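You operate a simulated robot arm through the tools that you are given. There is no shell and no other tool. Be economical: measure what you need, move in short steps, check, and stop when the job is done.

You run a simulated robot arm. Do the job below in one go: nothing can be reset, and whatever is moved stays where it is left.

JOB
Take the blue tape roll from the top of the steel table and put it in the orange bucket. Fetch the brown silencer carton from the top of the workbench and stand it on top of the grey box there. Take the brown valve carton from the top of the workbench and put it on the shelf under the steel table. The order is free. Set down upright: brown silencer carton, brown valve carton.

Only the result counts: the job must be done as asked and must still hold three seconds after the hand-in. Knocking over, shifting, dropping, spilling or breaking anything else fails it.

ROBOT AND FRAMES
A 7-joint arm with a two-finger parallel gripper on a trunk, on a base that drives. Base frame: it is fixed to the floor where the robot stands at the start and does not move with it; the origin is under the middle of the robot, x ahead of it, y to its left, z up; the surface under the hand at the start is at about z = 82. Lengths are in cm, angles in degrees, forces in N, time in s.
Its first joint turns from -166.0 to 166.0 degrees. Places, roughly: blue tape roll (6x6x2 cm) [70, -10, 80]; brown valve carton [100, -75, 100]; orange bucket (22x21x19 cm) [100, -30, 90]; shelf under the steel table [40, 10, 30]. Payload 3.43 kg.
Tool frame: the origin (TCP) lies between the finger pads and is the grasp point; the fingertips stand 3 cm ahead of it; z points along the fingers, y is the line along which they close. Largest opening 9.4 cm; finger width 2.8, thickness 1; the body of the gripper, 5 by 9.6 cm, starts 5.5 cm behind the TCP.
Orientation is told as [roll, pitch, yaw] about the base's x, y, z axes, in that order, counted from this pose: with the fingers straight down and closing along the base's y, the tool's x points along the base's -x, its y along +y and its z along -z.

CONTROLS
- The arm moves only by the tool apply_moves. Its argument "increments" is a list that holds one entry, the list of rows, each a list of 7 numbers: the shift along the base's x, y, z in cm, then the turn, a rotation vector about the base's x, y, z in degrees, then the closure, from 0 (fully open) to 1 (shut). In form: [[[dx, dy, dz, ax, ay, az, claw], ...]]. A call has 1 to 8 rows; each row is the pose to reach, as a shift and turn from the pose commanded when the call began. A row lasts 0.2 s, in which the tool goes at most 5 cm and 8.6 degrees; a call with a longer step from one row to the next is refused whole, and so is a gripper value outside its range. Where a pose cannot be reached the arm comes as near as it can. A force on the tool above 40 N (or 10 N above the force at the start of the call, whichever is more), or a blocked arm, ends the call early, and 0.2 s more pass. The fingers move at their own pace (about 4.5 cm/s each) and stop on an object; they squeeze with about 22 N. The grip force told is the motor's: it shows also when the fingers shut on nothing. Time passes only in rows, and 0.2 s behind the last, so rows that repeat a pose let the fingers close. The reply holds the time, the measured pose of the TCP, the force on the tool along the base axes, the opening and the grip force, in the units named above and with some noise, with the torque about the TCP (base axes, N m) and any sound that the robot's microphone picked up.
- Cameras (640 x 400 px; columns grow to the right, rows downward): "scene" is now at [49.45, 17.64, 126.55]; the picture's right is [-0.44, -0.90, 0.00], its down [-0.63, 0.31, -0.71] and it looks along [0.64, -0.31, -0.70] (base axes); focal length 214 px, centre (320, 200). "wrist" rides on the gripper at [7.6, 1.4, -10.3] in the tool frame; the picture's right is [-0.18, 0.98, 0.00], its down [-0.75, -0.14, -0.64] and it looks along [-0.63, -0.12, 0.77] (tool axes); focal length 243 px, centre (320, 200).
- grab_frame(camera): a new picture of that camera. It takes no simulated time.
- slide_trunk(by): slides the trunk up (or, below 0, down) by that many cm; the arm and the scene camera ride with it, the base frame stays. It gives what a move gives, with no picture.
- roll_base(legs): drives the robot by 1 to 6 legs, each [ahead, left, turn to the left] in cm, cm and degrees, along the robot's own axes; the way and the turn of a leg run together, so that a leg with both is an arc; at most 150 cm and 180 degrees a leg. The arm and the cameras ride along, it lands a little off, and it stops where it bumps. It gives what a move gives.
- pan_tilt(pan, tilt): turns the head with the scene camera to pan (to the left, within 103 degrees either way) and tilt (down, from -29 to 69), counted from straight ahead of the robot. It gives what a move gives.
- pixel_to_xyz(camera, pixels): there is no depth. For up to 12 entries [column, row, z] of the newest picture of that camera ("zoom" is the newest enlarged one), the place [x, y] in the base frame at which the ray of that pixel passes the height z, good to about 0.3 cm. It takes no simulated time.
- zoom(camera, box): a new picture of the part [left, top, right, bottom] of that camera's present view, enlarged. It takes no simulated time.
- finish_job(): hands the job in; it is judged then, once.

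Go step by step. Measure first, check grasps and placings, and put right what went wrong. The budget is 110 turns and 90 pictures, counting those below and the enlarged ones. Unless the task says otherwise, let go and move clear before handing in, and close with one line.

The tools are called after "Emit:" as name(argument=value, ...) on one line, values as JSON. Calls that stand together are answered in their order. apply_moves: Moves the arm, as the interface text tells. Its arguments: {"type":"object","properties":{"increments":{"type":"array"}},"required":["increments"]} The other tools are called the same way: slide_trunk (by) slides the trunk up or down; roll_base (legs) drives the base; pan_tilt (pan, tilt) turns the head that bears the scene camera; grab_frame (camera) takes a picture; pixel_to_xyz (camera, pixels) gives the place at which the rays of pixels pass given heights; zoom (camera, box) takes an enlarged picture of a part of a camera's view; finish_job () hands the job in.

At the start:

```text
time: 0.0
tcp_pos: [69.61, -0.86, 125.76]
orientation: [0.0, -0.1, 0.0]
ft_force: [-1.1, -0.3, -0.1]
wrist_torque: [0.01, -0.02, 0.02]
gripper_width: 9.4
gripper_force: 0.0
trunk travel left (down, up): [-37.5, 11.5]
robot x, y, heading: [0.08, 0.22, -0.1]
head pan, tilt: [-26.0, 44.5]
```

scene: 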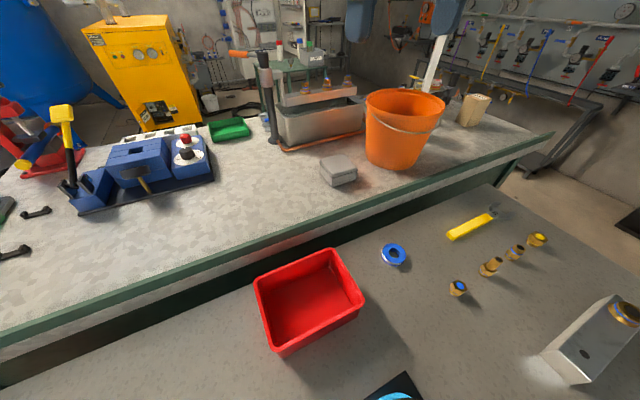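
wrist: 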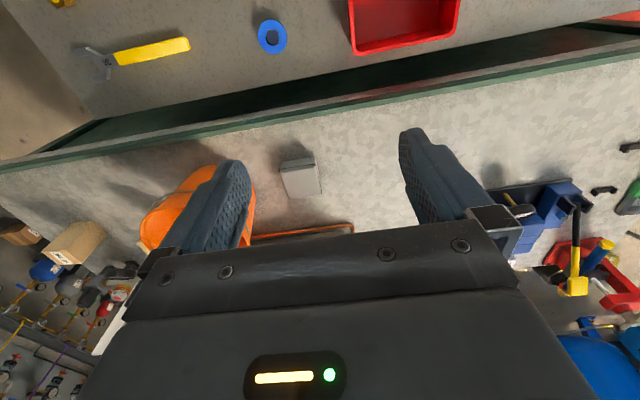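

The blue tape roll shows at about (393,254) and the orange bucket at (400,130); a brown carton shows at (474,110). I'll look closer and measure positions.

Emit:
zoom(camera="scene", box=[200, 40, 560, 265])

Emit:
pixel_to_xyz(camera="scene", pixels=[[393, 254, 80], [393, 254, 82], [338, 170, 90], [398, 165, 90], [470, 124, 90], [500, 185, 80], [320, 235, 90], [10, 340, 90]])

Emit:
pixel_to_xyz(camera="wrist", pixels=[[272, 36, 80], [272, 36, 82], [300, 178, 90], [70, 240, 90]])

```text
1.78 times, centred on (380, 152) of scene
```

zoom: 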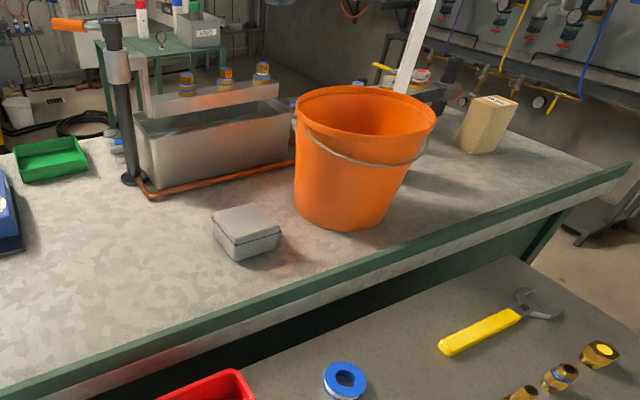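

```text
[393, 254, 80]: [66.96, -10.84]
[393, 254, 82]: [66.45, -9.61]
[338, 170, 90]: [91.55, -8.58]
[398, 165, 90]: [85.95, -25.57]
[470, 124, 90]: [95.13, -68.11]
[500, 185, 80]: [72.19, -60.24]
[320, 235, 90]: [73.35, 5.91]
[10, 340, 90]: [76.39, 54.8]
```

```text
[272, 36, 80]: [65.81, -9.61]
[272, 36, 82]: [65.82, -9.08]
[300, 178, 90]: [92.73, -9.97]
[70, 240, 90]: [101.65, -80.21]
```

In the wrist picture there seem to be two cartons at (75,245) and (20,232). I'll pan right to see the workbench's right end.

Emit:
pan_tilt(pan=-50, tilt=30)

Emit:
grab_frame(camera="scene")

Emit:
zoom(camera="wrist", box=[0, 190, 160, 290])

```text
time: 0.9
tcp_pos: [69.57, -0.88, 125.96]
orientation: [0.0, 0.0, 0.0]
ft_force: [0.4, -0.4, 0.5]
wrist_torque: [0.01, -0.01, -0.03]
gripper_width: 9.39
gripper_force: 0.0
trunk travel left (down, up): [-37.5, 11.5]
robot x, y, heading: [0.24, 0.02, 0.2]
head pan, tilt: [-50.0, 30.0]
```

```text
86 pictures are left
```

scene: 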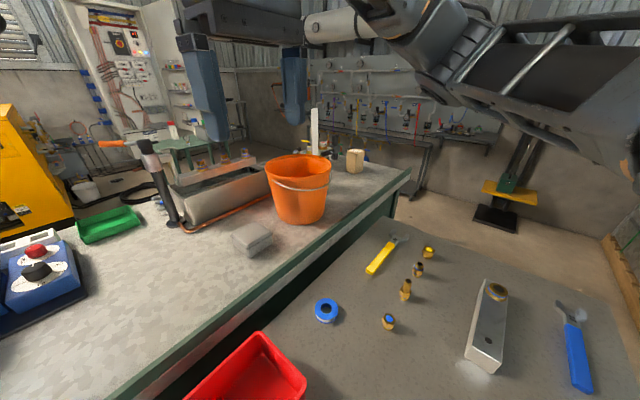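

```text
4.00 times, centred on (80, 240) of wrist
```

zoom: 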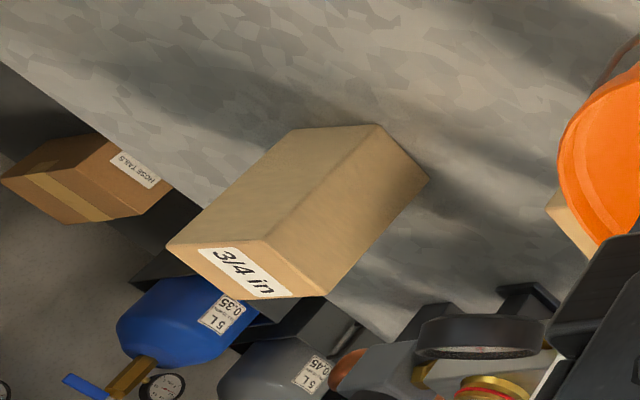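

The "3/4 in" carton near (99,-75) agrees with the valve carton. Another brown thing peeks out behind the bucket. I'll raise the trunk and look over the bucket, and also look down near the robot.

Emit:
slide_trunk(by=11)

Emit:
pan_tilt(pan=-30, tilt=40)

Emit:
zoom(camera="scene", box=[240, 50, 560, 250])

Emit:
pan_tilt(pan=0, tilt=69)

Emit:
grab_frame(camera="scene")

Emit:
grab_frame(camera="wrist")

```text
time: 2.3
tcp_pos: [69.58, -0.76, 136.97]
orientation: [0.0, -0.1, 0.1]
ft_force: [-0.2, 0.0, -0.3]
wrist_torque: [0.0, -0.01, -0.03]
gripper_width: 9.39
gripper_force: 0.0
trunk travel left (down, up): [-48.5, 0.5]
robot x, y, heading: [-0.14, -0.21, -0.1]
head pan, tilt: [-50.0, 30.0]
```

```text
time: 3.1
tcp_pos: [69.5, -0.71, 136.96]
orientation: [0.0, 0.0, 0.0]
ft_force: [0.3, 0.1, -0.3]
wrist_torque: [0.02, 0.0, 0.01]
gripper_width: 9.38
gripper_force: 0.0
trunk travel left (down, up): [-48.5, 0.5]
robot x, y, heading: [-0.12, -0.42, -0.0]
head pan, tilt: [-30.0, 40.0]
```

```text
2.00 times, centred on (400, 150) of scene
```

zoom: 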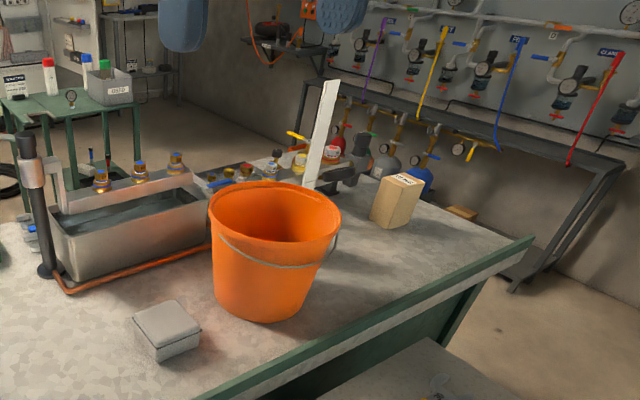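

```text
time: 4.1
tcp_pos: [69.55, -0.75, 136.97]
orientation: [0.0, 0.0, 0.0]
ft_force: [-0.4, -0.1, -1.1]
wrist_torque: [-0.01, 0.01, 0.02]
gripper_width: 9.41
gripper_force: 0.1
trunk travel left (down, up): [-48.5, 0.5]
robot x, y, heading: [-0.38, -0.23, -0.2]
head pan, tilt: [0.0, 68.8]
```

```text
83 pictures are left
```

scene: 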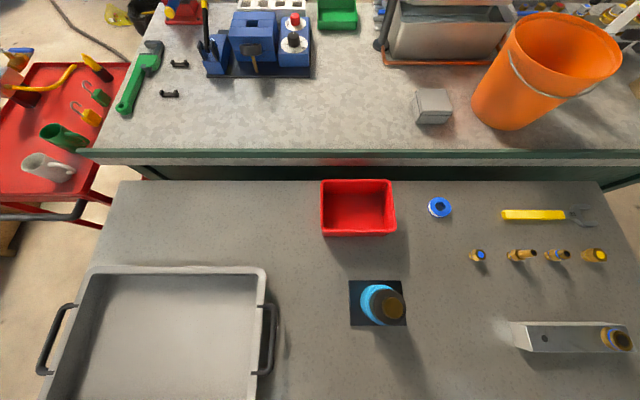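

```text
82 pictures are left
```

wrist: 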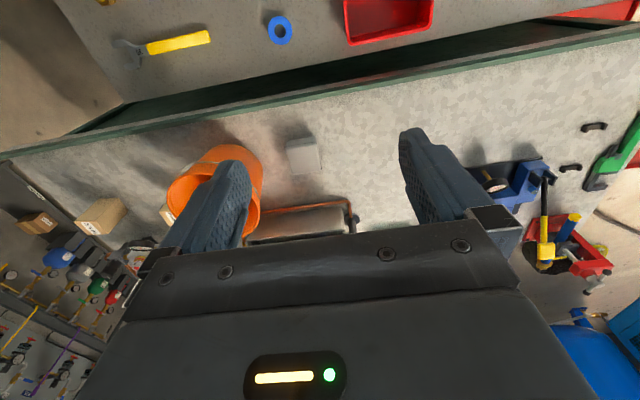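

A small brown carton sits behind the bucket (wrist (165,213)). I'll triangulate heights from both present pictures: tape centre, grey box, bench edge, bucket.

Emit:
pixel_to_xyz(camera="scene", pixels=[[439, 207, 80], [439, 207, 84], [420, 89, 85], [420, 89, 95], [418, 122, 80], [418, 122, 90], [358, 150, 85], [358, 180, 82], [538, 20, 105], [540, 70, 105], [564, 45, 105], [564, 45, 95]])

Emit:
pixel_to_xyz(camera="wrist", pixels=[[280, 30, 80], [280, 30, 84], [288, 140, 80], [288, 140, 90], [321, 171, 85], [321, 171, 95], [165, 213, 85], [165, 213, 95], [235, 150, 85], [235, 150, 105], [100, 212, 95], [100, 212, 105]])

Emit:
zoom(camera="wrist", box=[60, 120, 360, 270])

Emit:
zoom(camera="scene", box=[380, 60, 640, 222])

```text
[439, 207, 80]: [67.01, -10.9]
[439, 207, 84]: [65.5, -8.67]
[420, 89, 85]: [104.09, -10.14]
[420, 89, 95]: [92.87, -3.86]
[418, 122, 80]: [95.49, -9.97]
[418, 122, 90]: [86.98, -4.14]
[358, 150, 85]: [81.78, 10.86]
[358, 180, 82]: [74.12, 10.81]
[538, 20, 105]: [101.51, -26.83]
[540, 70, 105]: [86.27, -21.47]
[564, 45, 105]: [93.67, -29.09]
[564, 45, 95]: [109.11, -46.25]
```

```text
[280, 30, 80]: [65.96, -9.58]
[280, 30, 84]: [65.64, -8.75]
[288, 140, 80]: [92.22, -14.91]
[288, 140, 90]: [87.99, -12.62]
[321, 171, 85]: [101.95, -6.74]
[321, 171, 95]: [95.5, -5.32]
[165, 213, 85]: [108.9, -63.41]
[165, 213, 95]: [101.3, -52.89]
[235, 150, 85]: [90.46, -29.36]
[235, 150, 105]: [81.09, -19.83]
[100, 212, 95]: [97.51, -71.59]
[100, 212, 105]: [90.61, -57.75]
```

```text
2.13 times, centred on (210, 195) of wrist
```

zoom: 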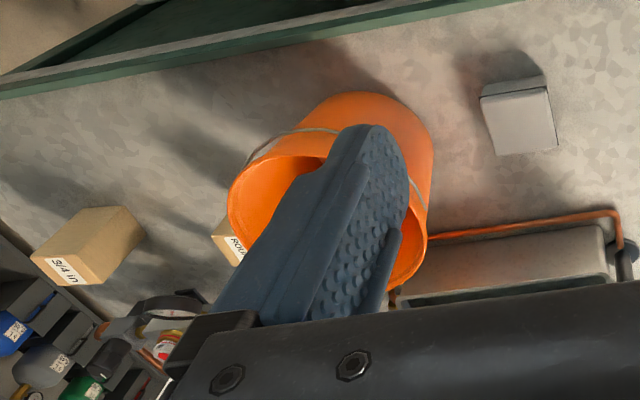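

```text
2.46 times, centred on (510, 141) of scene
```

zoom: 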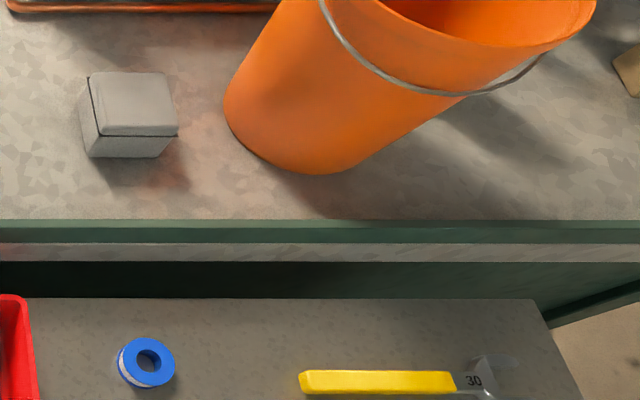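

The tape centre triangulates to about (65.9,-9.3) near z 83. I'll lower the trunk back and bring the tool above it for a close look.

Emit:
slide_trunk(by=-11)

Emit:
apply_moves(increments=[[[-1, -2.5, -4, 0, 0, 0, 0.2], [-2, -5, -8, 0, 0, 0, 0.2], [-3, -7.5, -11, 0, 0, 0, 0.2], [-3.7, -8.5, -15, 0, 0, 0, 0.2], [-3.7, -8.5, -19, 0, 0, 0, 0.2], [-3.7, -8.5, -23, 0, 0, 0, 0.2], [-3.7, -8.5, -27, 0, 0, 0, 0.2]]])

Emit:
grab_frame(camera="wrist")

Emit:
grab_frame(camera="scene")

```text
time: 5.5
tcp_pos: [69.56, -0.83, 126.04]
orientation: [0.0, 0.0, 0.0]
ft_force: [-0.1, 0.5, 0.3]
wrist_torque: [0.05, 0.01, 0.0]
gripper_width: 9.4
gripper_force: 0.1
trunk travel left (down, up): [-37.5, 11.5]
robot x, y, heading: [-0.09, -0.01, -0.0]
head pan, tilt: [0.0, 68.8]
```

```text
time: 7.1
tcp_pos: [65.68, -9.36, 98.91]
orientation: [0.0, 0.0, 0.0]
ft_force: [-0.2, 0.3, -0.1]
wrist_torque: [0.0, -0.01, -0.04]
gripper_width: 7.52
gripper_force: 0.0
trunk travel left (down, up): [-37.5, 11.5]
robot x, y, heading: [0.41, -0.34, 0.2]
head pan, tilt: [0.0, 68.8]
```

```text
79 pictures are left
```

wrist: 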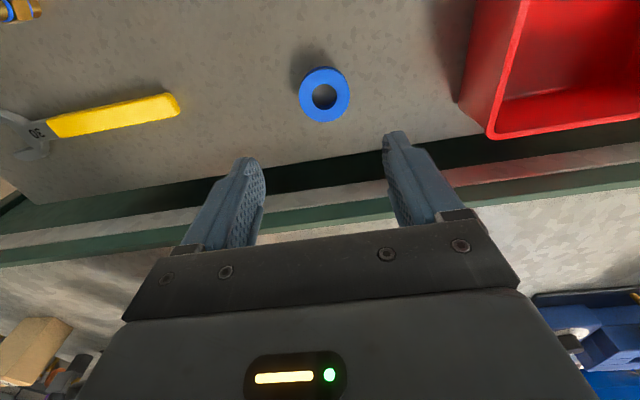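

```text
78 pictures are left
```

scene: 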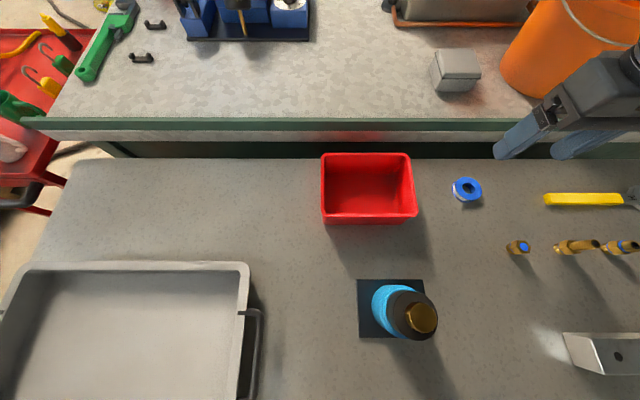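

The tape is clear at wrist (324,95), scene (467,189). Measuring it and the tray edge.

Emit:
pixel_to_xyz(camera="wrist", pixels=[[324, 95, 80], [324, 95, 82], [324, 95, 84], [299, 95, 82], [350, 95, 82], [460, 100, 82], [524, 0, 88], [488, 135, 88]])

Emit:
pixel_to_xyz(camera="scene", pixels=[[467, 189, 80], [467, 189, 82], [467, 189, 84], [417, 215, 88], [410, 155, 88], [320, 160, 80], [320, 160, 82]])

```text
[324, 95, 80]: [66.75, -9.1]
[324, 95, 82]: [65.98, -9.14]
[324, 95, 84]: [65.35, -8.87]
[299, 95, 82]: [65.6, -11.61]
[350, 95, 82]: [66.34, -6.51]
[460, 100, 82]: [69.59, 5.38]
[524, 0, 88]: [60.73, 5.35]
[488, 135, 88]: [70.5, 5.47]
```

```text
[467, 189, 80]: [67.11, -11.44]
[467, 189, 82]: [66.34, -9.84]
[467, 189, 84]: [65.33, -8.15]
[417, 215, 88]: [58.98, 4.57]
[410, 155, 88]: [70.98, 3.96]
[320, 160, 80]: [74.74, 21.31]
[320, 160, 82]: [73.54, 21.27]
```

Tape at about (65.9,-9.1); the tray edge is at y≈4.8, so there is room. Descending.

Emit:
apply_moves(increments=[[[0.2, 0.2, -4, 0, 0, 0, 0], [0.2, 0.2, -8, 0, 0, 0, 0], [0.2, 0.2, -11, 0, 0, 0, 0], [0.2, 0.2, -13, 0, 0, 0, 0], [0.2, 0.2, -13.5, 0, 0, 0, 0]]])

Emit:
grab_frame(camera="wrist")

Emit:
zoom(camera="scene", box=[400, 120, 640, 270])

```text
time: 8.3
tcp_pos: [65.97, -9.04, 85.45]
orientation: [0.1, 0.0, -0.1]
ft_force: [-0.4, 0.1, 0.0]
wrist_torque: [0.01, -0.02, 0.03]
gripper_width: 9.39
gripper_force: 0.2
trunk travel left (down, up): [-37.5, 11.5]
robot x, y, heading: [0.06, -0.32, -0.0]
head pan, tilt: [0.0, 68.8]
```

```text
77 pictures are left
```

wrist: 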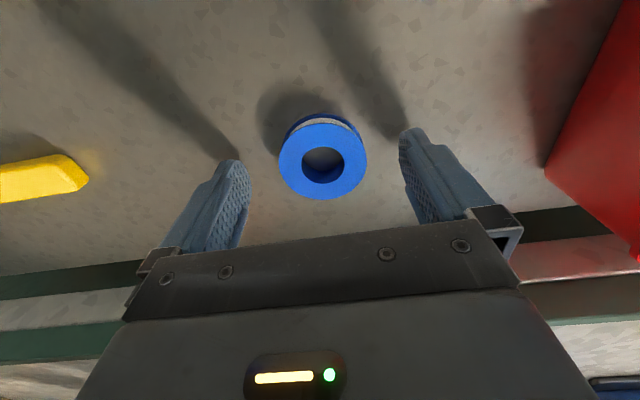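

```text
2.67 times, centred on (520, 195) of scene
```

zoom: 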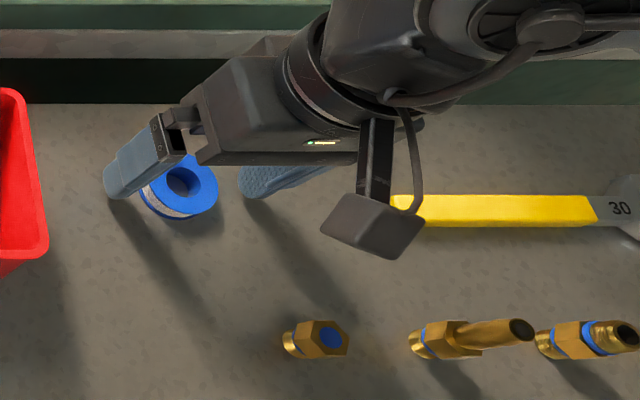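

Fingers straddle the roll; shadows suggest the tips are still above the table. Lowering gently, then closing.

Emit:
apply_moves(increments=[[[0, 0, -0.6, 0, 0, 0, 0], [0, 0, -1.2, 0, 0, 0, 0], [0, 0, -1.6, 0, 0, 0, 0], [0, 0, -2.0, 0, 0, 0, 0]]])

Emit:
grab_frame(camera="wrist")

```text
time: 8.9
tcp_pos: [65.93, -8.96, 85.04]
orientation: [0.0, -0.1, 0.0]
ft_force: [-9.0, -3.5, 28.5]
wrist_torque: [0.26, 0.66, 0.05]
gripper_width: 9.37
gripper_force: 0.0
trunk travel left (down, up): [-37.5, 11.5]
robot x, y, heading: [-0.14, 0.3, -0.2]
head pan, tilt: [0.0, 68.8]
stopped in row 2: the force on the tool passed its limit at 55 N (the readings are from after the stop); the commanded pose is now the measured one
```

```text
75 pictures are left
```

wrist: 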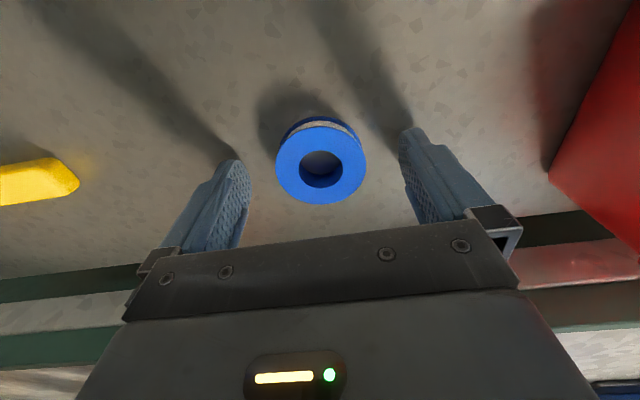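

Contact: the table is at z≈82.0. Lifting 0.4 and closing.

Emit:
apply_moves(increments=[[[0, 0, 0.4, 0, 0, 0, 0], [0, 0, 0.4, 0, 0, 0, 1], [0, 0, 0.4, 0, 0, 0, 1], [0, 0, 0.4, 0, 0, 0, 1], [0, 0, 0.4, 0, 0, 0, 1], [0, 0, 0.4, 0, 0, 0, 1]]])

Emit:
apply_moves(increments=[[[0, 0, 2, 0, 0, 0, 1], [0, 0, 6, 0, 0, 0, 1], [0, 0, 11, 0, 0, 0, 1], [0, 0, 16, 0, 0, 0, 1], [0, 0, 21, 0, 0, 0, 1], [0, 0, 26, 0, 0, 0, 1], [0, 0, 31, 0, 0, 0, 1], [0, 0, 36, 0, 0, 0, 1]]])

Emit:
grab_frame(camera="wrist")

```text
time: 10.3
tcp_pos: [66.01, -9.14, 85.19]
orientation: [0.0, 0.0, -0.1]
ft_force: [-0.2, -0.4, 0.5]
wrist_torque: [0.02, -0.01, 0.02]
gripper_width: 5.07
gripper_force: 22.3
trunk travel left (down, up): [-37.5, 11.5]
robot x, y, heading: [0.06, 0.12, 0.0]
head pan, tilt: [0.0, 68.8]
```

```text
time: 12.1
tcp_pos: [66.11, -8.79, 121.27]
orientation: [0.1, 0.1, 1.0]
ft_force: [-0.5, -0.6, -0.6]
wrist_torque: [0.0, -0.03, -0.01]
gripper_width: 5.04
gripper_force: 22.0
trunk travel left (down, up): [-37.5, 11.5]
robot x, y, heading: [0.15, 0.17, -0.1]
head pan, tilt: [0.0, 68.8]
```

```text
74 pictures are left
```

wrist: 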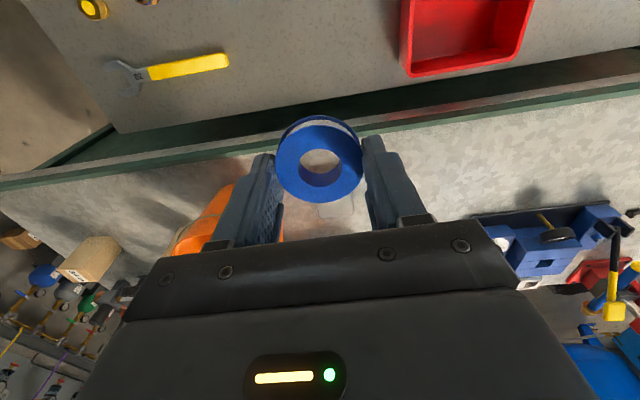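

Tape is held (5.05 cm). Now measuring the bucket.

Emit:
pan_tilt(pan=-28, tilt=45)

Emit:
grab_frame(camera="scene")

```text
time: 13.0
tcp_pos: [66.13, -8.53, 121.16]
orientation: [0.3, 0.0, 0.9]
ft_force: [-0.1, 0.1, -0.3]
wrist_torque: [-0.02, -0.01, -0.01]
gripper_width: 5.03
gripper_force: 22.3
trunk travel left (down, up): [-37.5, 11.5]
robot x, y, heading: [0.23, 0.2, -0.3]
head pan, tilt: [-28.0, 45.0]
```

```text
73 pictures are left
```

scene: 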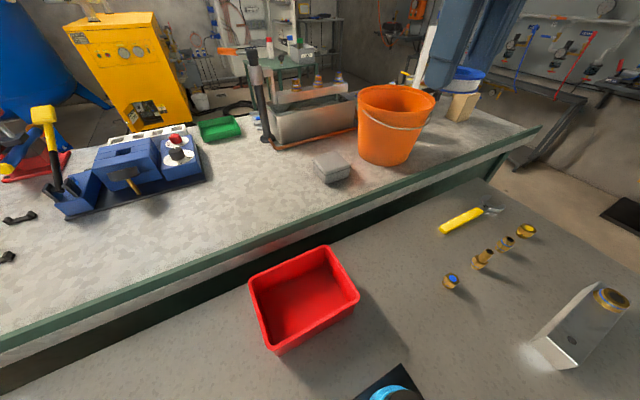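

Emit:
pixel_to_xyz(camera="scene", pixels=[[357, 97, 102], [435, 104, 102], [357, 97, 106], [435, 104, 106], [357, 97, 110], [435, 104, 110], [385, 166, 82], [385, 166, 86], [385, 166, 90], [398, 86, 106], [395, 122, 106], [340, 200, 86]])

Emit:
pixel_to_xyz(camera="wrist", pixels=[[230, 184, 82], [230, 184, 86], [230, 184, 90], [174, 230, 102], [174, 230, 106], [174, 230, 110]])

```text
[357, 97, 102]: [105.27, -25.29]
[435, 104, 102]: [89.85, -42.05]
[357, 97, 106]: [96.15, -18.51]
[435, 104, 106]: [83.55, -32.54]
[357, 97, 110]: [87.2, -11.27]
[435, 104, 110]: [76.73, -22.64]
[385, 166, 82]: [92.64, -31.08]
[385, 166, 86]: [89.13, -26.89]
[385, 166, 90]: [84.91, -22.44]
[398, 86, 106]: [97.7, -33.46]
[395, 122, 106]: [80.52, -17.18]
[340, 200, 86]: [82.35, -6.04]
```

```text
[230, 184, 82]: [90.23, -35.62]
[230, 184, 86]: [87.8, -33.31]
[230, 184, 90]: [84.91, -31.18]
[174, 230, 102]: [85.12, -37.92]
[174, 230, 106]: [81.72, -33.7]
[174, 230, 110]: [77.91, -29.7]
```

The rim comes out near z≈102–103, centre about (97,-31.5), just outside tool-down reach from here. I'll look at the floor around to see where the base may drive.

Emit:
pan_tilt(pan=-80, tilt=45)

Emit:
grab_frame(camera="scene")

Emit:
pan_tilt(pan=-20, tilt=69)

Emit:
grab_frame(camera="scene")

```text
time: 14.2
tcp_pos: [66.25, -8.69, 121.16]
orientation: [0.2, 0.0, 0.7]
ft_force: [0.2, -0.6, -0.1]
wrist_torque: [-0.03, -0.01, 0.03]
gripper_width: 5.03
gripper_force: 22.0
trunk travel left (down, up): [-37.5, 11.5]
robot x, y, heading: [0.31, 0.17, 0.0]
head pan, tilt: [-80.0, 45.0]
```

```text
72 pictures are left
```

scene: 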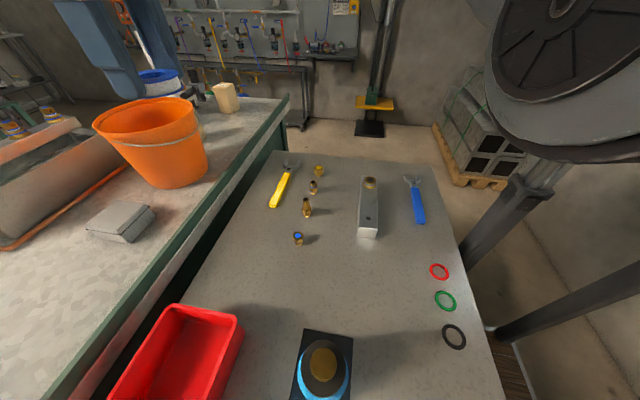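

```text
time: 15.5
tcp_pos: [66.07, -8.8, 121.05]
orientation: [0.4, -0.1, 0.7]
ft_force: [0.2, 0.4, -0.5]
wrist_torque: [0.03, 0.01, 0.0]
gripper_width: 5.03
gripper_force: 21.8
trunk travel left (down, up): [-37.5, 11.5]
robot x, y, heading: [0.06, 0.08, 0.2]
head pan, tilt: [-20.0, 68.8]
```

```text
71 pictures are left
```

scene: 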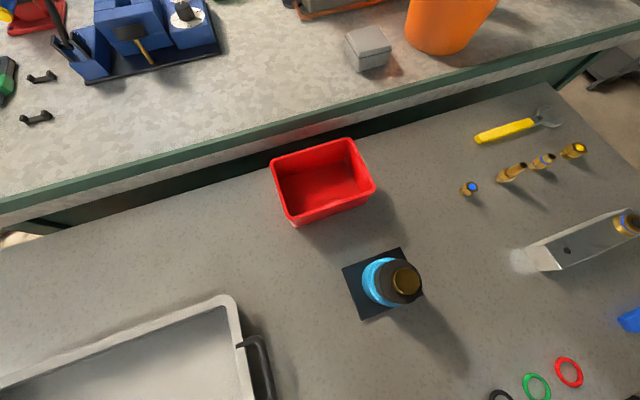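

Emit:
pan_tilt(pan=-100, tilt=50)

Emit:
grab_frame(camera="scene")

Emit:
pixel_to_xyz(camera="scene", pixels=[[320, 200, 82], [320, 100, 82], [320, 300, 82], [420, 200, 82], [420, 300, 82], [500, 300, 82], [560, 300, 0], [600, 380, 0]])

```text
time: 17.0
tcp_pos: [66.04, -8.87, 121.21]
orientation: [0.4, -0.1, 0.6]
ft_force: [0.5, 0.2, 0.0]
wrist_torque: [0.0, 0.01, 0.01]
gripper_width: 5.02
gripper_force: 21.9
trunk travel left (down, up): [-37.5, 11.5]
robot x, y, heading: [0.56, 0.33, 0.0]
head pan, tilt: [-100.0, 50.0]
```

```text
70 pictures are left
```

scene: 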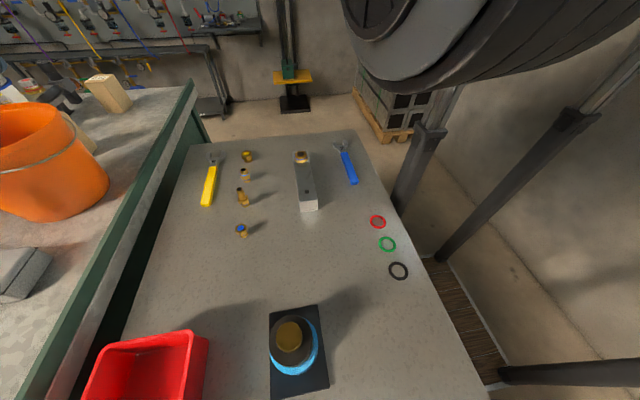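

```text
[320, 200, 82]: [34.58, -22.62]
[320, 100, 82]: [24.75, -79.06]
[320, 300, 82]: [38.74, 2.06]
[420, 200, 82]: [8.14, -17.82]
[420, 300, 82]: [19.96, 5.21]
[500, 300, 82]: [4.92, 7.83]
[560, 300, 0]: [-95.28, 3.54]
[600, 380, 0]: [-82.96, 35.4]
```

Emit:
pixel_to_xyz(camera="scene", pixels=[[345, 130, 82], [190, 145, 82], [186, 85, 84], [210, 115, 0], [293, 112, 0], [380, 138, 0], [270, 100, 0], [400, 210, 0], [440, 260, 0], [500, 385, 0], [430, 290, 82], [360, 165, 82]])

Emit:
pan_tilt(pan=-103, tilt=10)

Emit:
grab_frame(camera="scene")

Emit:
pan_tilt(pan=103, tilt=35)

Emit:
grab_frame(camera="scene")

```text
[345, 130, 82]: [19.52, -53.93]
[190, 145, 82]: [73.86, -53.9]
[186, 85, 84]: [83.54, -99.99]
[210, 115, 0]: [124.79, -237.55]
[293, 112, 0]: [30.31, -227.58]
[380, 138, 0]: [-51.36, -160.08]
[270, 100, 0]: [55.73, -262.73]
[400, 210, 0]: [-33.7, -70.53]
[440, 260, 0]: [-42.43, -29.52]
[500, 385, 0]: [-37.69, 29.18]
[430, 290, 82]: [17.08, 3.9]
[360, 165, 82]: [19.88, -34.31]
```

```text
time: 18.1
tcp_pos: [66.08, -8.84, 121.24]
orientation: [0.5, 0.0, 0.5]
ft_force: [0.3, -0.3, -0.9]
wrist_torque: [0.01, 0.03, -0.03]
gripper_width: 5.02
gripper_force: 21.4
trunk travel left (down, up): [-37.5, 11.5]
robot x, y, heading: [0.16, 0.11, -0.3]
head pan, tilt: [-103.0, 10.0]
```

```text
69 pictures are left
```

scene: 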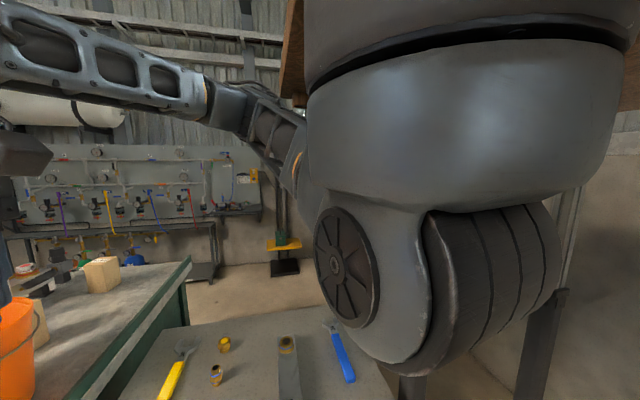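

```text
time: 21.1
tcp_pos: [65.94, -8.94, 121.23]
orientation: [0.5, 0.1, 0.4]
ft_force: [-0.8, -0.9, -0.5]
wrist_torque: [-0.01, 0.0, 0.02]
gripper_width: 5.06
gripper_force: 21.5
trunk travel left (down, up): [-37.5, 11.5]
robot x, y, heading: [0.03, -0.11, -0.0]
head pan, tilt: [103.0, 35.0]
```

```text
68 pictures are left
```

scene: 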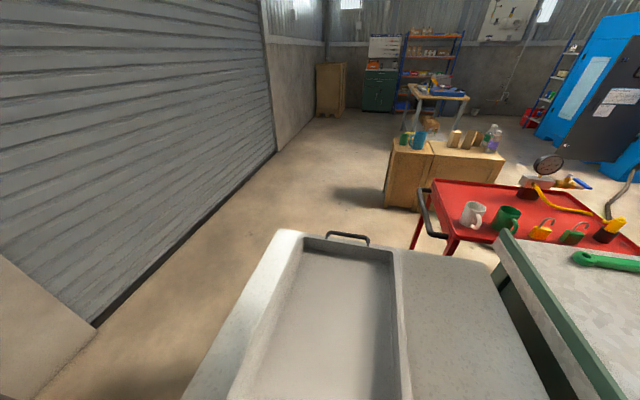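

The table ends at about y≈-57 on the right, and the bench's end is at y≈-100, so the robot can go right and then forward beside the table. Posts at (430,130), (575,120) and (600,370) may be on the robot; I'll test with a short sideways drive.

Emit:
roll_base(legs=[[0, -15, 0]])

Emit:
pan_tilt(pan=-100, tilt=50)

Emit:
grab_frame(camera="scene")

```text
time: 22.5
tcp_pos: [66.04, -23.42, 121.18]
orientation: [0.4, -0.1, 0.5]
ft_force: [0.1, 0.0, 0.7]
wrist_torque: [0.02, 0.0, 0.0]
gripper_width: 5.05
gripper_force: 22.1
trunk travel left (down, up): [-37.5, 11.5]
robot x, y, heading: [-0.13, -14.58, 0.0]
head pan, tilt: [103.0, 35.0]
```

```text
time: 25.4
tcp_pos: [65.94, -23.46, 121.17]
orientation: [0.6, 0.0, 0.5]
ft_force: [-0.1, 0.4, 0.5]
wrist_torque: [-0.02, 0.01, 0.02]
gripper_width: 5.04
gripper_force: 23.0
trunk travel left (down, up): [-37.5, 11.5]
robot x, y, heading: [-0.11, -14.77, 0.1]
head pan, tilt: [-100.0, 50.0]
```

```text
67 pictures are left
```

scene: 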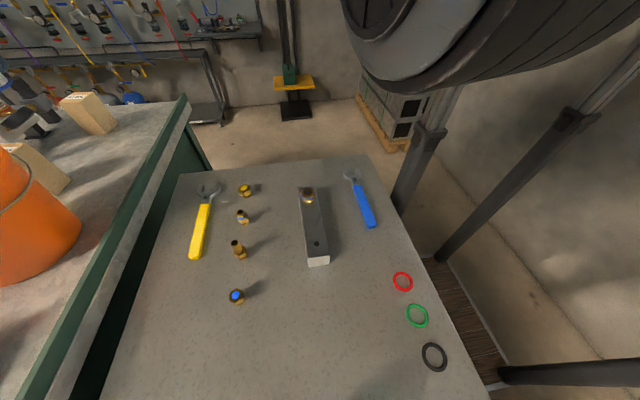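

The posts are unchanged, so they belong to the robot's own frame (half-width about 30). I'll drive right past the table's end, then partly forward, with the arm held high.

Emit:
roll_base(legs=[[0, -80, 0]])

Emit:
pan_tilt(pan=30, tilt=55)

Emit:
grab_frame(camera="scene")

```text
time: 26.6
tcp_pos: [65.92, -27.48, 120.99]
orientation: [0.6, 0.1, 0.7]
ft_force: [0.0, 0.0, -0.1]
wrist_torque: [-0.05, 0.0, 0.03]
gripper_width: 5.0
gripper_force: 22.2
trunk travel left (down, up): [-37.5, 11.5]
robot x, y, heading: [-0.2, -18.74, 0.0]
head pan, tilt: [-100.0, 50.0]
stopped in leg 1: the robot was blocked; the commanded pose is now the measured one
```

```text
time: 28.7
tcp_pos: [66.0, -27.42, 121.13]
orientation: [0.6, 0.1, 0.7]
ft_force: [0.4, -0.3, -0.4]
wrist_torque: [0.02, 0.01, -0.03]
gripper_width: 5.06
gripper_force: 22.0
trunk travel left (down, up): [-37.5, 11.5]
robot x, y, heading: [-0.08, -18.87, 0.3]
head pan, tilt: [30.0, 55.0]
```

```text
66 pictures are left
```

scene: 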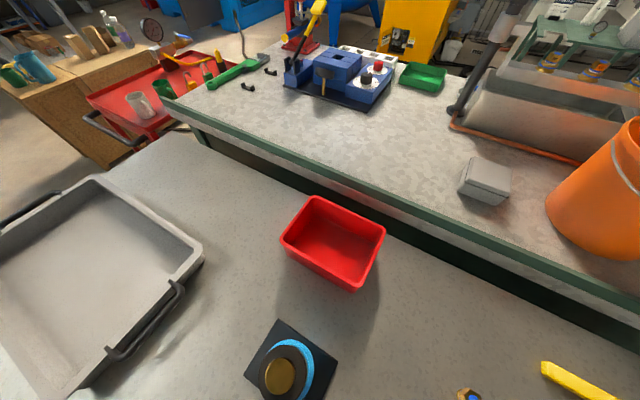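

The base was blocked at y≈-18.7, most likely its front against the table's leg. I'll back off, then go right.

Emit:
roll_base(legs=[[-27, 0, 0], [0, -20, 0]])

Emit:
pan_tilt(pan=-90, tilt=55)

Emit:
grab_frame(camera="scene")

```text
time: 31.9
tcp_pos: [38.34, -47.71, 121.19]
orientation: [0.6, 0.1, 0.6]
ft_force: [0.8, -0.1, 0.3]
wrist_torque: [0.0, 0.0, -0.02]
gripper_width: 5.07
gripper_force: 22.1
trunk travel left (down, up): [-37.5, 11.5]
robot x, y, heading: [-27.91, -38.78, 0.3]
head pan, tilt: [30.0, 55.0]
```

```text
time: 33.9
tcp_pos: [38.3, -47.72, 121.16]
orientation: [0.6, 0.1, 0.5]
ft_force: [-0.9, 0.0, 0.3]
wrist_torque: [0.01, 0.01, 0.02]
gripper_width: 5.07
gripper_force: 22.1
trunk travel left (down, up): [-37.5, 11.5]
robot x, y, heading: [-28.08, -38.9, 0.0]
head pan, tilt: [-90.0, 55.0]
```

```text
65 pictures are left
```

scene: 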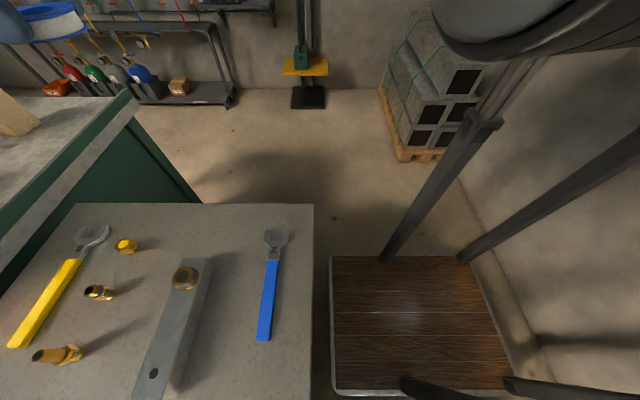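

Now the base deck is visible ((330,255)–(510,395)), clear of the table. Measuring the deck against the table.

Emit:
pixel_to_xyz(camera="scene", pixels=[[330, 255, 10], [465, 258, 10], [335, 392, 10], [515, 395, 10], [330, 255, 25], [335, 392, 25], [465, 258, 25], [313, 204, 82], [400, 155, 0], [470, 200, 0], [200, 200, 0]])

```text
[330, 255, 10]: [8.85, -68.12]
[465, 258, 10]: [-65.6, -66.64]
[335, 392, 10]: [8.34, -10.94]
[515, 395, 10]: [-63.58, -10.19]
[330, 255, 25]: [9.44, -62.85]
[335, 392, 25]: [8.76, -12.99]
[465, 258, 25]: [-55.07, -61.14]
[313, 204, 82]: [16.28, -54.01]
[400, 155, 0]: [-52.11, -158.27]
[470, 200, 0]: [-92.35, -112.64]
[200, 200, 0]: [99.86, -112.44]
```

The base spans about ±37 by ±29 cm. I'll go to y≈-92, then forward to x≈38.

Emit:
roll_base(legs=[[0, -53, 0], [64, 0, 0]])

Emit:
pan_tilt(pan=25, tilt=45)

Emit:
grab_frame(camera="scene")

Emit:
grab_frame(camera="wrist")

```text
time: 40.0
tcp_pos: [100.84, -99.23, 121.0]
orientation: [0.6, 0.1, 0.7]
ft_force: [0.0, 0.4, 0.2]
wrist_torque: [0.01, -0.03, 0.03]
gripper_width: 5.06
gripper_force: 21.5
trunk travel left (down, up): [-37.5, 11.5]
robot x, y, heading: [34.89, -90.51, 0.2]
head pan, tilt: [-90.0, 55.0]
```

```text
time: 41.9
tcp_pos: [100.83, -99.23, 121.13]
orientation: [0.5, 0.0, 0.7]
ft_force: [0.2, 0.5, 0.4]
wrist_torque: [0.01, -0.05, 0.02]
gripper_width: 5.03
gripper_force: 22.0
trunk travel left (down, up): [-37.5, 11.5]
robot x, y, heading: [34.83, -90.78, 0.4]
head pan, tilt: [25.0, 45.0]
```

```text
64 pictures are left
```

scene: 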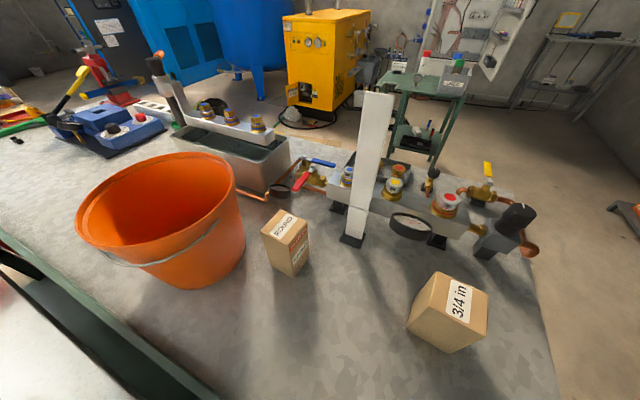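

```text
63 pictures are left
```

wrist: 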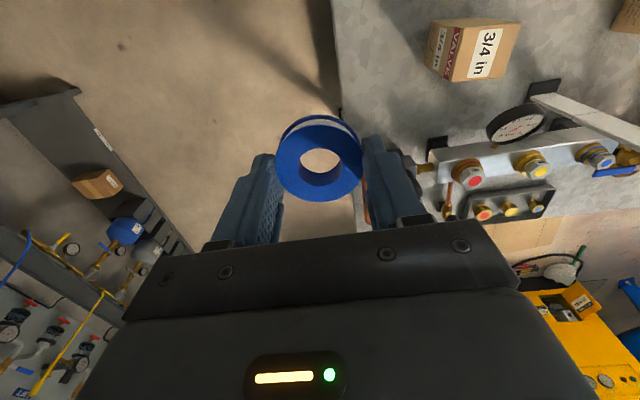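

Great view: valve carton reads "VALVE 3/4 in" (wrist (470,50)), the other "ROUND…" at scene (287,243). Zoom on it and measure everything.

Emit:
zoom(camera="scene", box=[230, 190, 390, 290])

Emit:
pixel_to_xyz(camera="scene", pixels=[[75, 222, 102], [236, 176, 102], [160, 152, 102], [150, 265, 102], [294, 276, 84], [274, 264, 84], [308, 257, 84], [294, 247, 96], [261, 231, 96], [282, 210, 96], [308, 224, 96]])

Emit:
pixel_to_xyz(camera="scene", pixels=[[451, 352, 84], [407, 327, 84], [484, 340, 84], [466, 323, 96], [487, 294, 96], [437, 272, 96], [418, 301, 96], [372, 92, 110], [345, 245, 84], [200, 285, 84], [265, 285, 84]])

Emit:
pixel_to_xyz(camera="wrist", pixels=[[430, 65, 84], [473, 82, 84], [439, 22, 84], [520, 25, 96], [506, 74, 96], [473, 82, 96]])

```text
4.00 times, centred on (310, 240) of scene
```

zoom: 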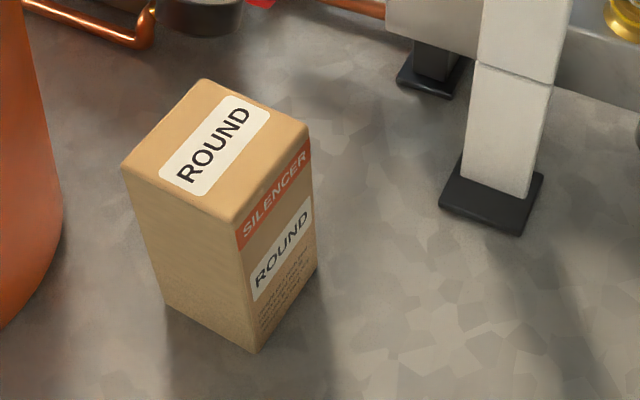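

```text
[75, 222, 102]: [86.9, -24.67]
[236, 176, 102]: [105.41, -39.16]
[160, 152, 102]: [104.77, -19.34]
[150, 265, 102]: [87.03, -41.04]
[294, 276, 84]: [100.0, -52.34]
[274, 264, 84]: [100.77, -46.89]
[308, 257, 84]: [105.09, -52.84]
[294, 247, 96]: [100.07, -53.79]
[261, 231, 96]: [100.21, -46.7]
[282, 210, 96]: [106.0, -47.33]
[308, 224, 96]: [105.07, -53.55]
```

```text
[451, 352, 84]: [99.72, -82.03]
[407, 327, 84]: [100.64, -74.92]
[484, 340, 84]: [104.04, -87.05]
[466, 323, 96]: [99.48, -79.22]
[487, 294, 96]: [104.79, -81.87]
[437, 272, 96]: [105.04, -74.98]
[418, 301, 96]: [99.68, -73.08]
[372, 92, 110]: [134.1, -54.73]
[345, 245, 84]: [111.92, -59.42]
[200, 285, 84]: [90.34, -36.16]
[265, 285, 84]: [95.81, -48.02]
```

```text
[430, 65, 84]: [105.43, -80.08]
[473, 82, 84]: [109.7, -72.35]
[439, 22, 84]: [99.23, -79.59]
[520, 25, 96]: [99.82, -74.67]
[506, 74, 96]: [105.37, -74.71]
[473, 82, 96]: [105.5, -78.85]
```

Bucket rim centre ≈(96,-31); silencer carton centre ≈(102.7,-50), valve carton ≈(102.3,-77). Bringing the tape over the bucket at z 121.

Emit:
apply_moves(increments=[[[-2, 4, 0, 0, 0, 0, 1], [-4, 8, 0, 0, 0, 0, 1], [-5, 12.5, 0, 0, 0, 0, 1], [-5, 17.3, 0, 0, 0, 0, 1], [-5, 22.1, 0, 0, 0, 0, 1], [-5, 26.9, 0, 0, 0, 0, 1], [-5, 31.7, 0, 0, 0, 0, 1], [-5, 36.5, 0, 0, 0, 0, 1]]])

Emit:
apply_moves(increments=[[[0, 4.8, 0, 0, 0, 0, 1], [0, 9.6, 0, 0, 0, 0, 1], [0, 14.4, 0, 0, 0, 0, 1], [0, 19.2, 0, 0, 0, 0, 1], [0, 24, 0, 0, 0, 0, 1], [0, 28.8, 0, 0, 0, 0, 1], [0, 31.7, 0, 0, 0, 0, 1]]])

Emit:
grab_frame(camera="scene")

Emit:
grab_frame(camera="wrist")

```text
time: 43.7
tcp_pos: [95.69, -62.55, 121.51]
orientation: [0.5, 0.1, 0.7]
ft_force: [0.8, 0.1, 0.1]
wrist_torque: [0.1, -0.02, 0.0]
gripper_width: 5.04
gripper_force: 22.0
trunk travel left (down, up): [-37.5, 11.5]
robot x, y, heading: [34.9, -90.84, 0.2]
head pan, tilt: [25.0, 45.0]
```

```text
time: 45.3
tcp_pos: [96.87, -31.29, 120.74]
orientation: [0.7, 0.0, 0.0]
ft_force: [-0.1, -0.5, 1.0]
wrist_torque: [0.01, 0.06, 0.02]
gripper_width: 5.02
gripper_force: 22.0
trunk travel left (down, up): [-37.5, 11.5]
robot x, y, heading: [34.78, -90.76, 0.1]
head pan, tilt: [25.0, 45.0]
```

```text
61 pictures are left
```

scene: 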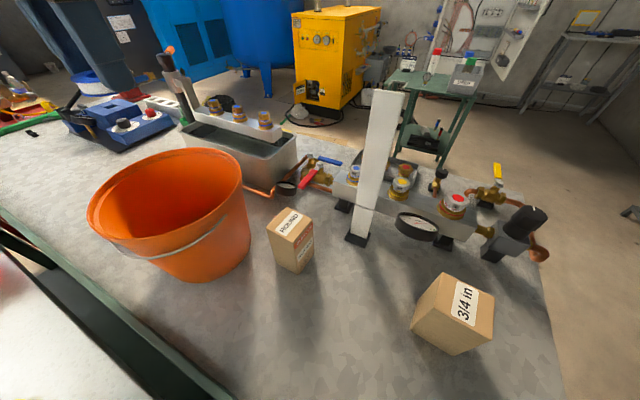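

```text
60 pictures are left
```

wrist: 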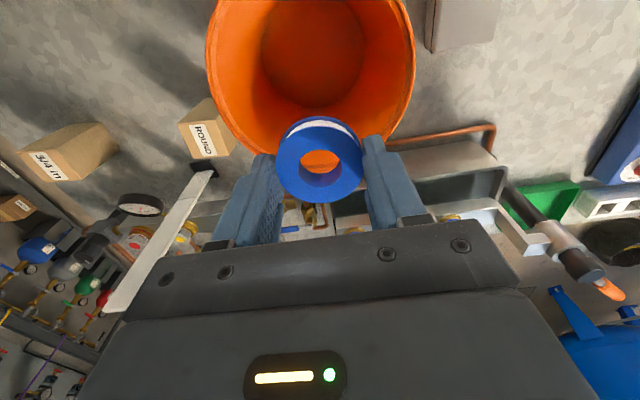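

Emit:
pixel_to_xyz(camera="wrist", pixels=[[207, 60, 103], [414, 60, 103], [310, 145, 103], [312, 60, 86], [263, 55, 86], [363, 55, 86], [208, 160, 96], [178, 123, 96], [208, 97, 96]])

Emit:
pixel_to_xyz(camera="scene", pixels=[[87, 215, 103], [245, 165, 103], [175, 148, 103], [150, 253, 103]])

```text
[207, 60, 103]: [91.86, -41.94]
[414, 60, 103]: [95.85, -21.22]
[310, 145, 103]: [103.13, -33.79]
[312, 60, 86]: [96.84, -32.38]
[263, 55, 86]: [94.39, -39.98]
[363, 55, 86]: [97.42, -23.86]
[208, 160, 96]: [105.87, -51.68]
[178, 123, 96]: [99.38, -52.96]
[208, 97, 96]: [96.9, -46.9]
```

```text
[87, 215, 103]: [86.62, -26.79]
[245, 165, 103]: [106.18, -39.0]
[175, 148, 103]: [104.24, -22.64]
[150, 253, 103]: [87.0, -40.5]
```

Bucket centre ≈(95.5,-31.7). Descending into it and releasing.

Emit:
apply_moves(increments=[[[-1.3, -0.4, -4, 0, 0, 0, 1], [-1.3, -0.4, -8.5, 0, 0, 0, 1], [-1.3, -0.4, -13, 0, 0, 0, 1], [-1.3, -0.4, -17.5, 0, 0, 0, 1], [-1.3, -0.4, -21.5, 0, 0, 0, 1], [-1.3, -0.4, -24.5, 0, 0, 0, 1]]])

Emit:
apply_moves(increments=[[[0, 0, 0, 0, 0, 0, 0.3], [0, 0, 0, 0, 0, 0, 0.3], [0, 0, 0, 0, 0, 0, 0.3], [0, 0, 4, 0, 0, 0, 0.3], [0, 0, 8.5, 0, 0, 0, 0.3], [0, 0, 13, 0, 0, 0, 0.3], [0, 0, 17.5, 0, 0, 0, 0.3], [0, 0, 22, 0, 0, 0, 0.3]]])

Emit:
grab_frame(camera="wrist")

Emit:
grab_frame(camera="scene")

```text
time: 46.7
tcp_pos: [94.38, -31.65, 96.22]
orientation: [0.6, 0.0, 0.7]
ft_force: [0.0, -1.2, 0.7]
wrist_torque: [0.0, -0.02, -0.01]
gripper_width: 5.04
gripper_force: 22.4
trunk travel left (down, up): [-37.5, 11.5]
robot x, y, heading: [34.31, -90.77, 0.6]
head pan, tilt: [25.0, 45.0]
```

```text
time: 48.5
tcp_pos: [94.16, -31.53, 118.52]
orientation: [0.5, 0.2, 0.7]
ft_force: [0.0, 0.2, 0.6]
wrist_torque: [-0.01, 0.01, 0.02]
gripper_width: 6.57
gripper_force: 0.1
trunk travel left (down, up): [-37.5, 11.5]
robot x, y, heading: [35.17, -90.76, 0.4]
head pan, tilt: [25.0, 45.0]
```

```text
59 pictures are left
```

wrist: 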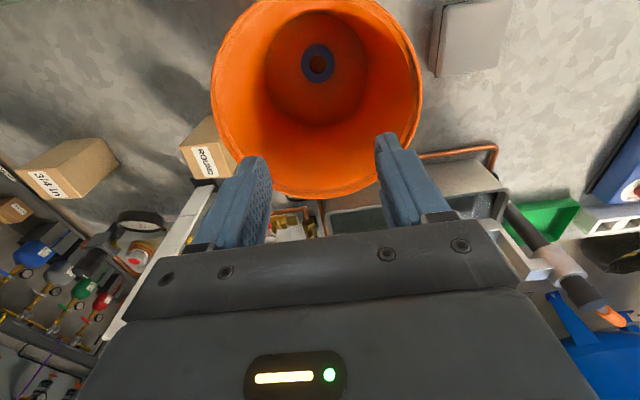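

```text
58 pictures are left
```

scene: 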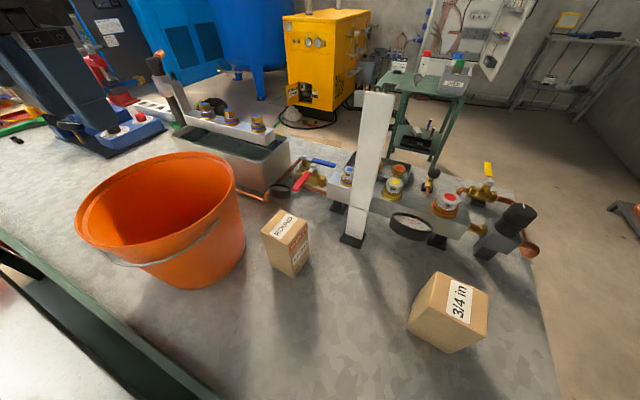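

The tape lies on the bucket's floor. Next the silencer carton: moving above it.

Emit:
apply_moves(increments=[[[1.5, -4, 0, 0, 0, 0, 0], [3, -8, 0, 0, 0, 0, 0], [5, -12, 0, 0, 0, 0, 0], [6, -16, -1, 0, 0, 0, 0], [7, -18.5, -3, 0, 0, 0, 0], [7, -18.5, -5, 0, 0, 0, 0]]])

Emit:
grab_frame(camera="wrist")

Emit:
grab_frame(camera="scene")

```text
time: 49.9
tcp_pos: [101.55, -50.05, 113.48]
orientation: [0.5, 0.1, 0.6]
ft_force: [0.1, 0.3, -0.1]
wrist_torque: [0.02, -0.01, -0.03]
gripper_width: 9.41
gripper_force: 0.2
trunk travel left (down, up): [-37.5, 11.5]
robot x, y, heading: [34.45, -90.79, 0.6]
head pan, tilt: [25.0, 45.0]
```

```text
57 pictures are left
```

wrist: 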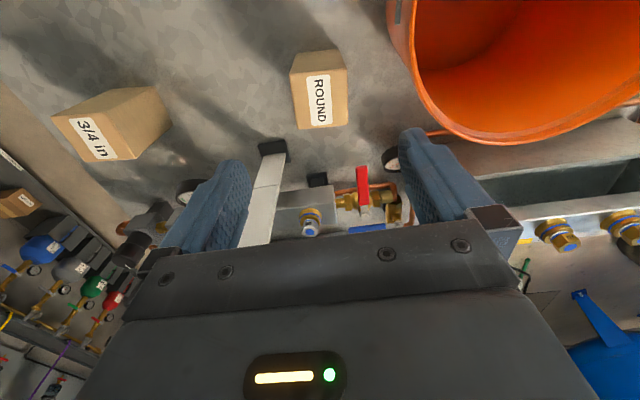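

```text
56 pictures are left
```

scene: 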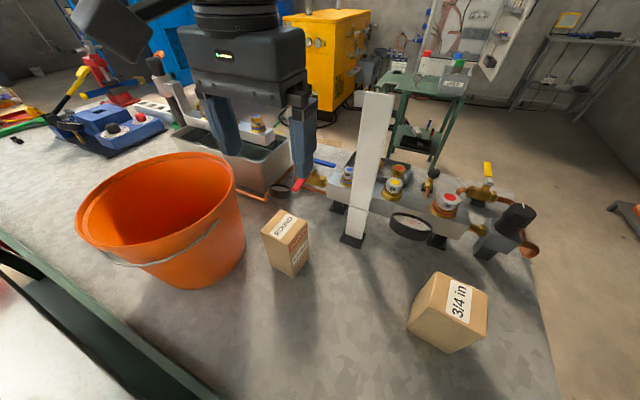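

Emit:
zoom(camera="wrist", box=[260, 30, 388, 150])

Emit:
pixel_to_xyz(camera="wrist", pixels=[[299, 129, 95], [347, 125, 95], [346, 68, 95], [294, 74, 95], [293, 55, 84], [336, 50, 84], [299, 129, 97], [347, 125, 97], [346, 68, 97], [294, 74, 97]])

Emit:
pixel_to_xyz(camera="scene", pixels=[[261, 231, 95], [282, 210, 95], [308, 224, 95], [292, 247, 95], [294, 276, 84], [294, 276, 82], [261, 231, 97], [282, 210, 97], [308, 224, 97], [292, 247, 97]])

```text
3.33 times, centred on (324, 90) of wrist
```

zoom: 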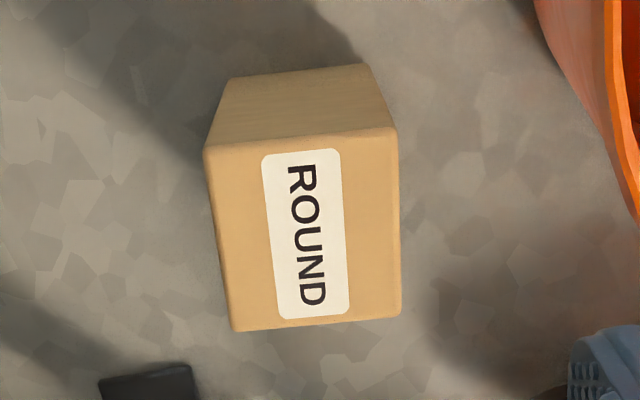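

```text
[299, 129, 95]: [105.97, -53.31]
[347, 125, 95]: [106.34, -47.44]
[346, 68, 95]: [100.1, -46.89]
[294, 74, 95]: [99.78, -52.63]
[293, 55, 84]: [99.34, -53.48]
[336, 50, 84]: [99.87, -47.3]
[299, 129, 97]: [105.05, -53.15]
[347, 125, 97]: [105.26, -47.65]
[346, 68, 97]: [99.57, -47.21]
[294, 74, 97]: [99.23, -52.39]
```

```text
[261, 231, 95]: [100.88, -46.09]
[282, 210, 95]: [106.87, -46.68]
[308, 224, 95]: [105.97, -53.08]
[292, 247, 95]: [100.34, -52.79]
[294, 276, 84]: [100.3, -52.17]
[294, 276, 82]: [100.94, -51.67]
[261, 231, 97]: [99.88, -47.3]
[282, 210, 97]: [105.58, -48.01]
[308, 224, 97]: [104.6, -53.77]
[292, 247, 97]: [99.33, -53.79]
```

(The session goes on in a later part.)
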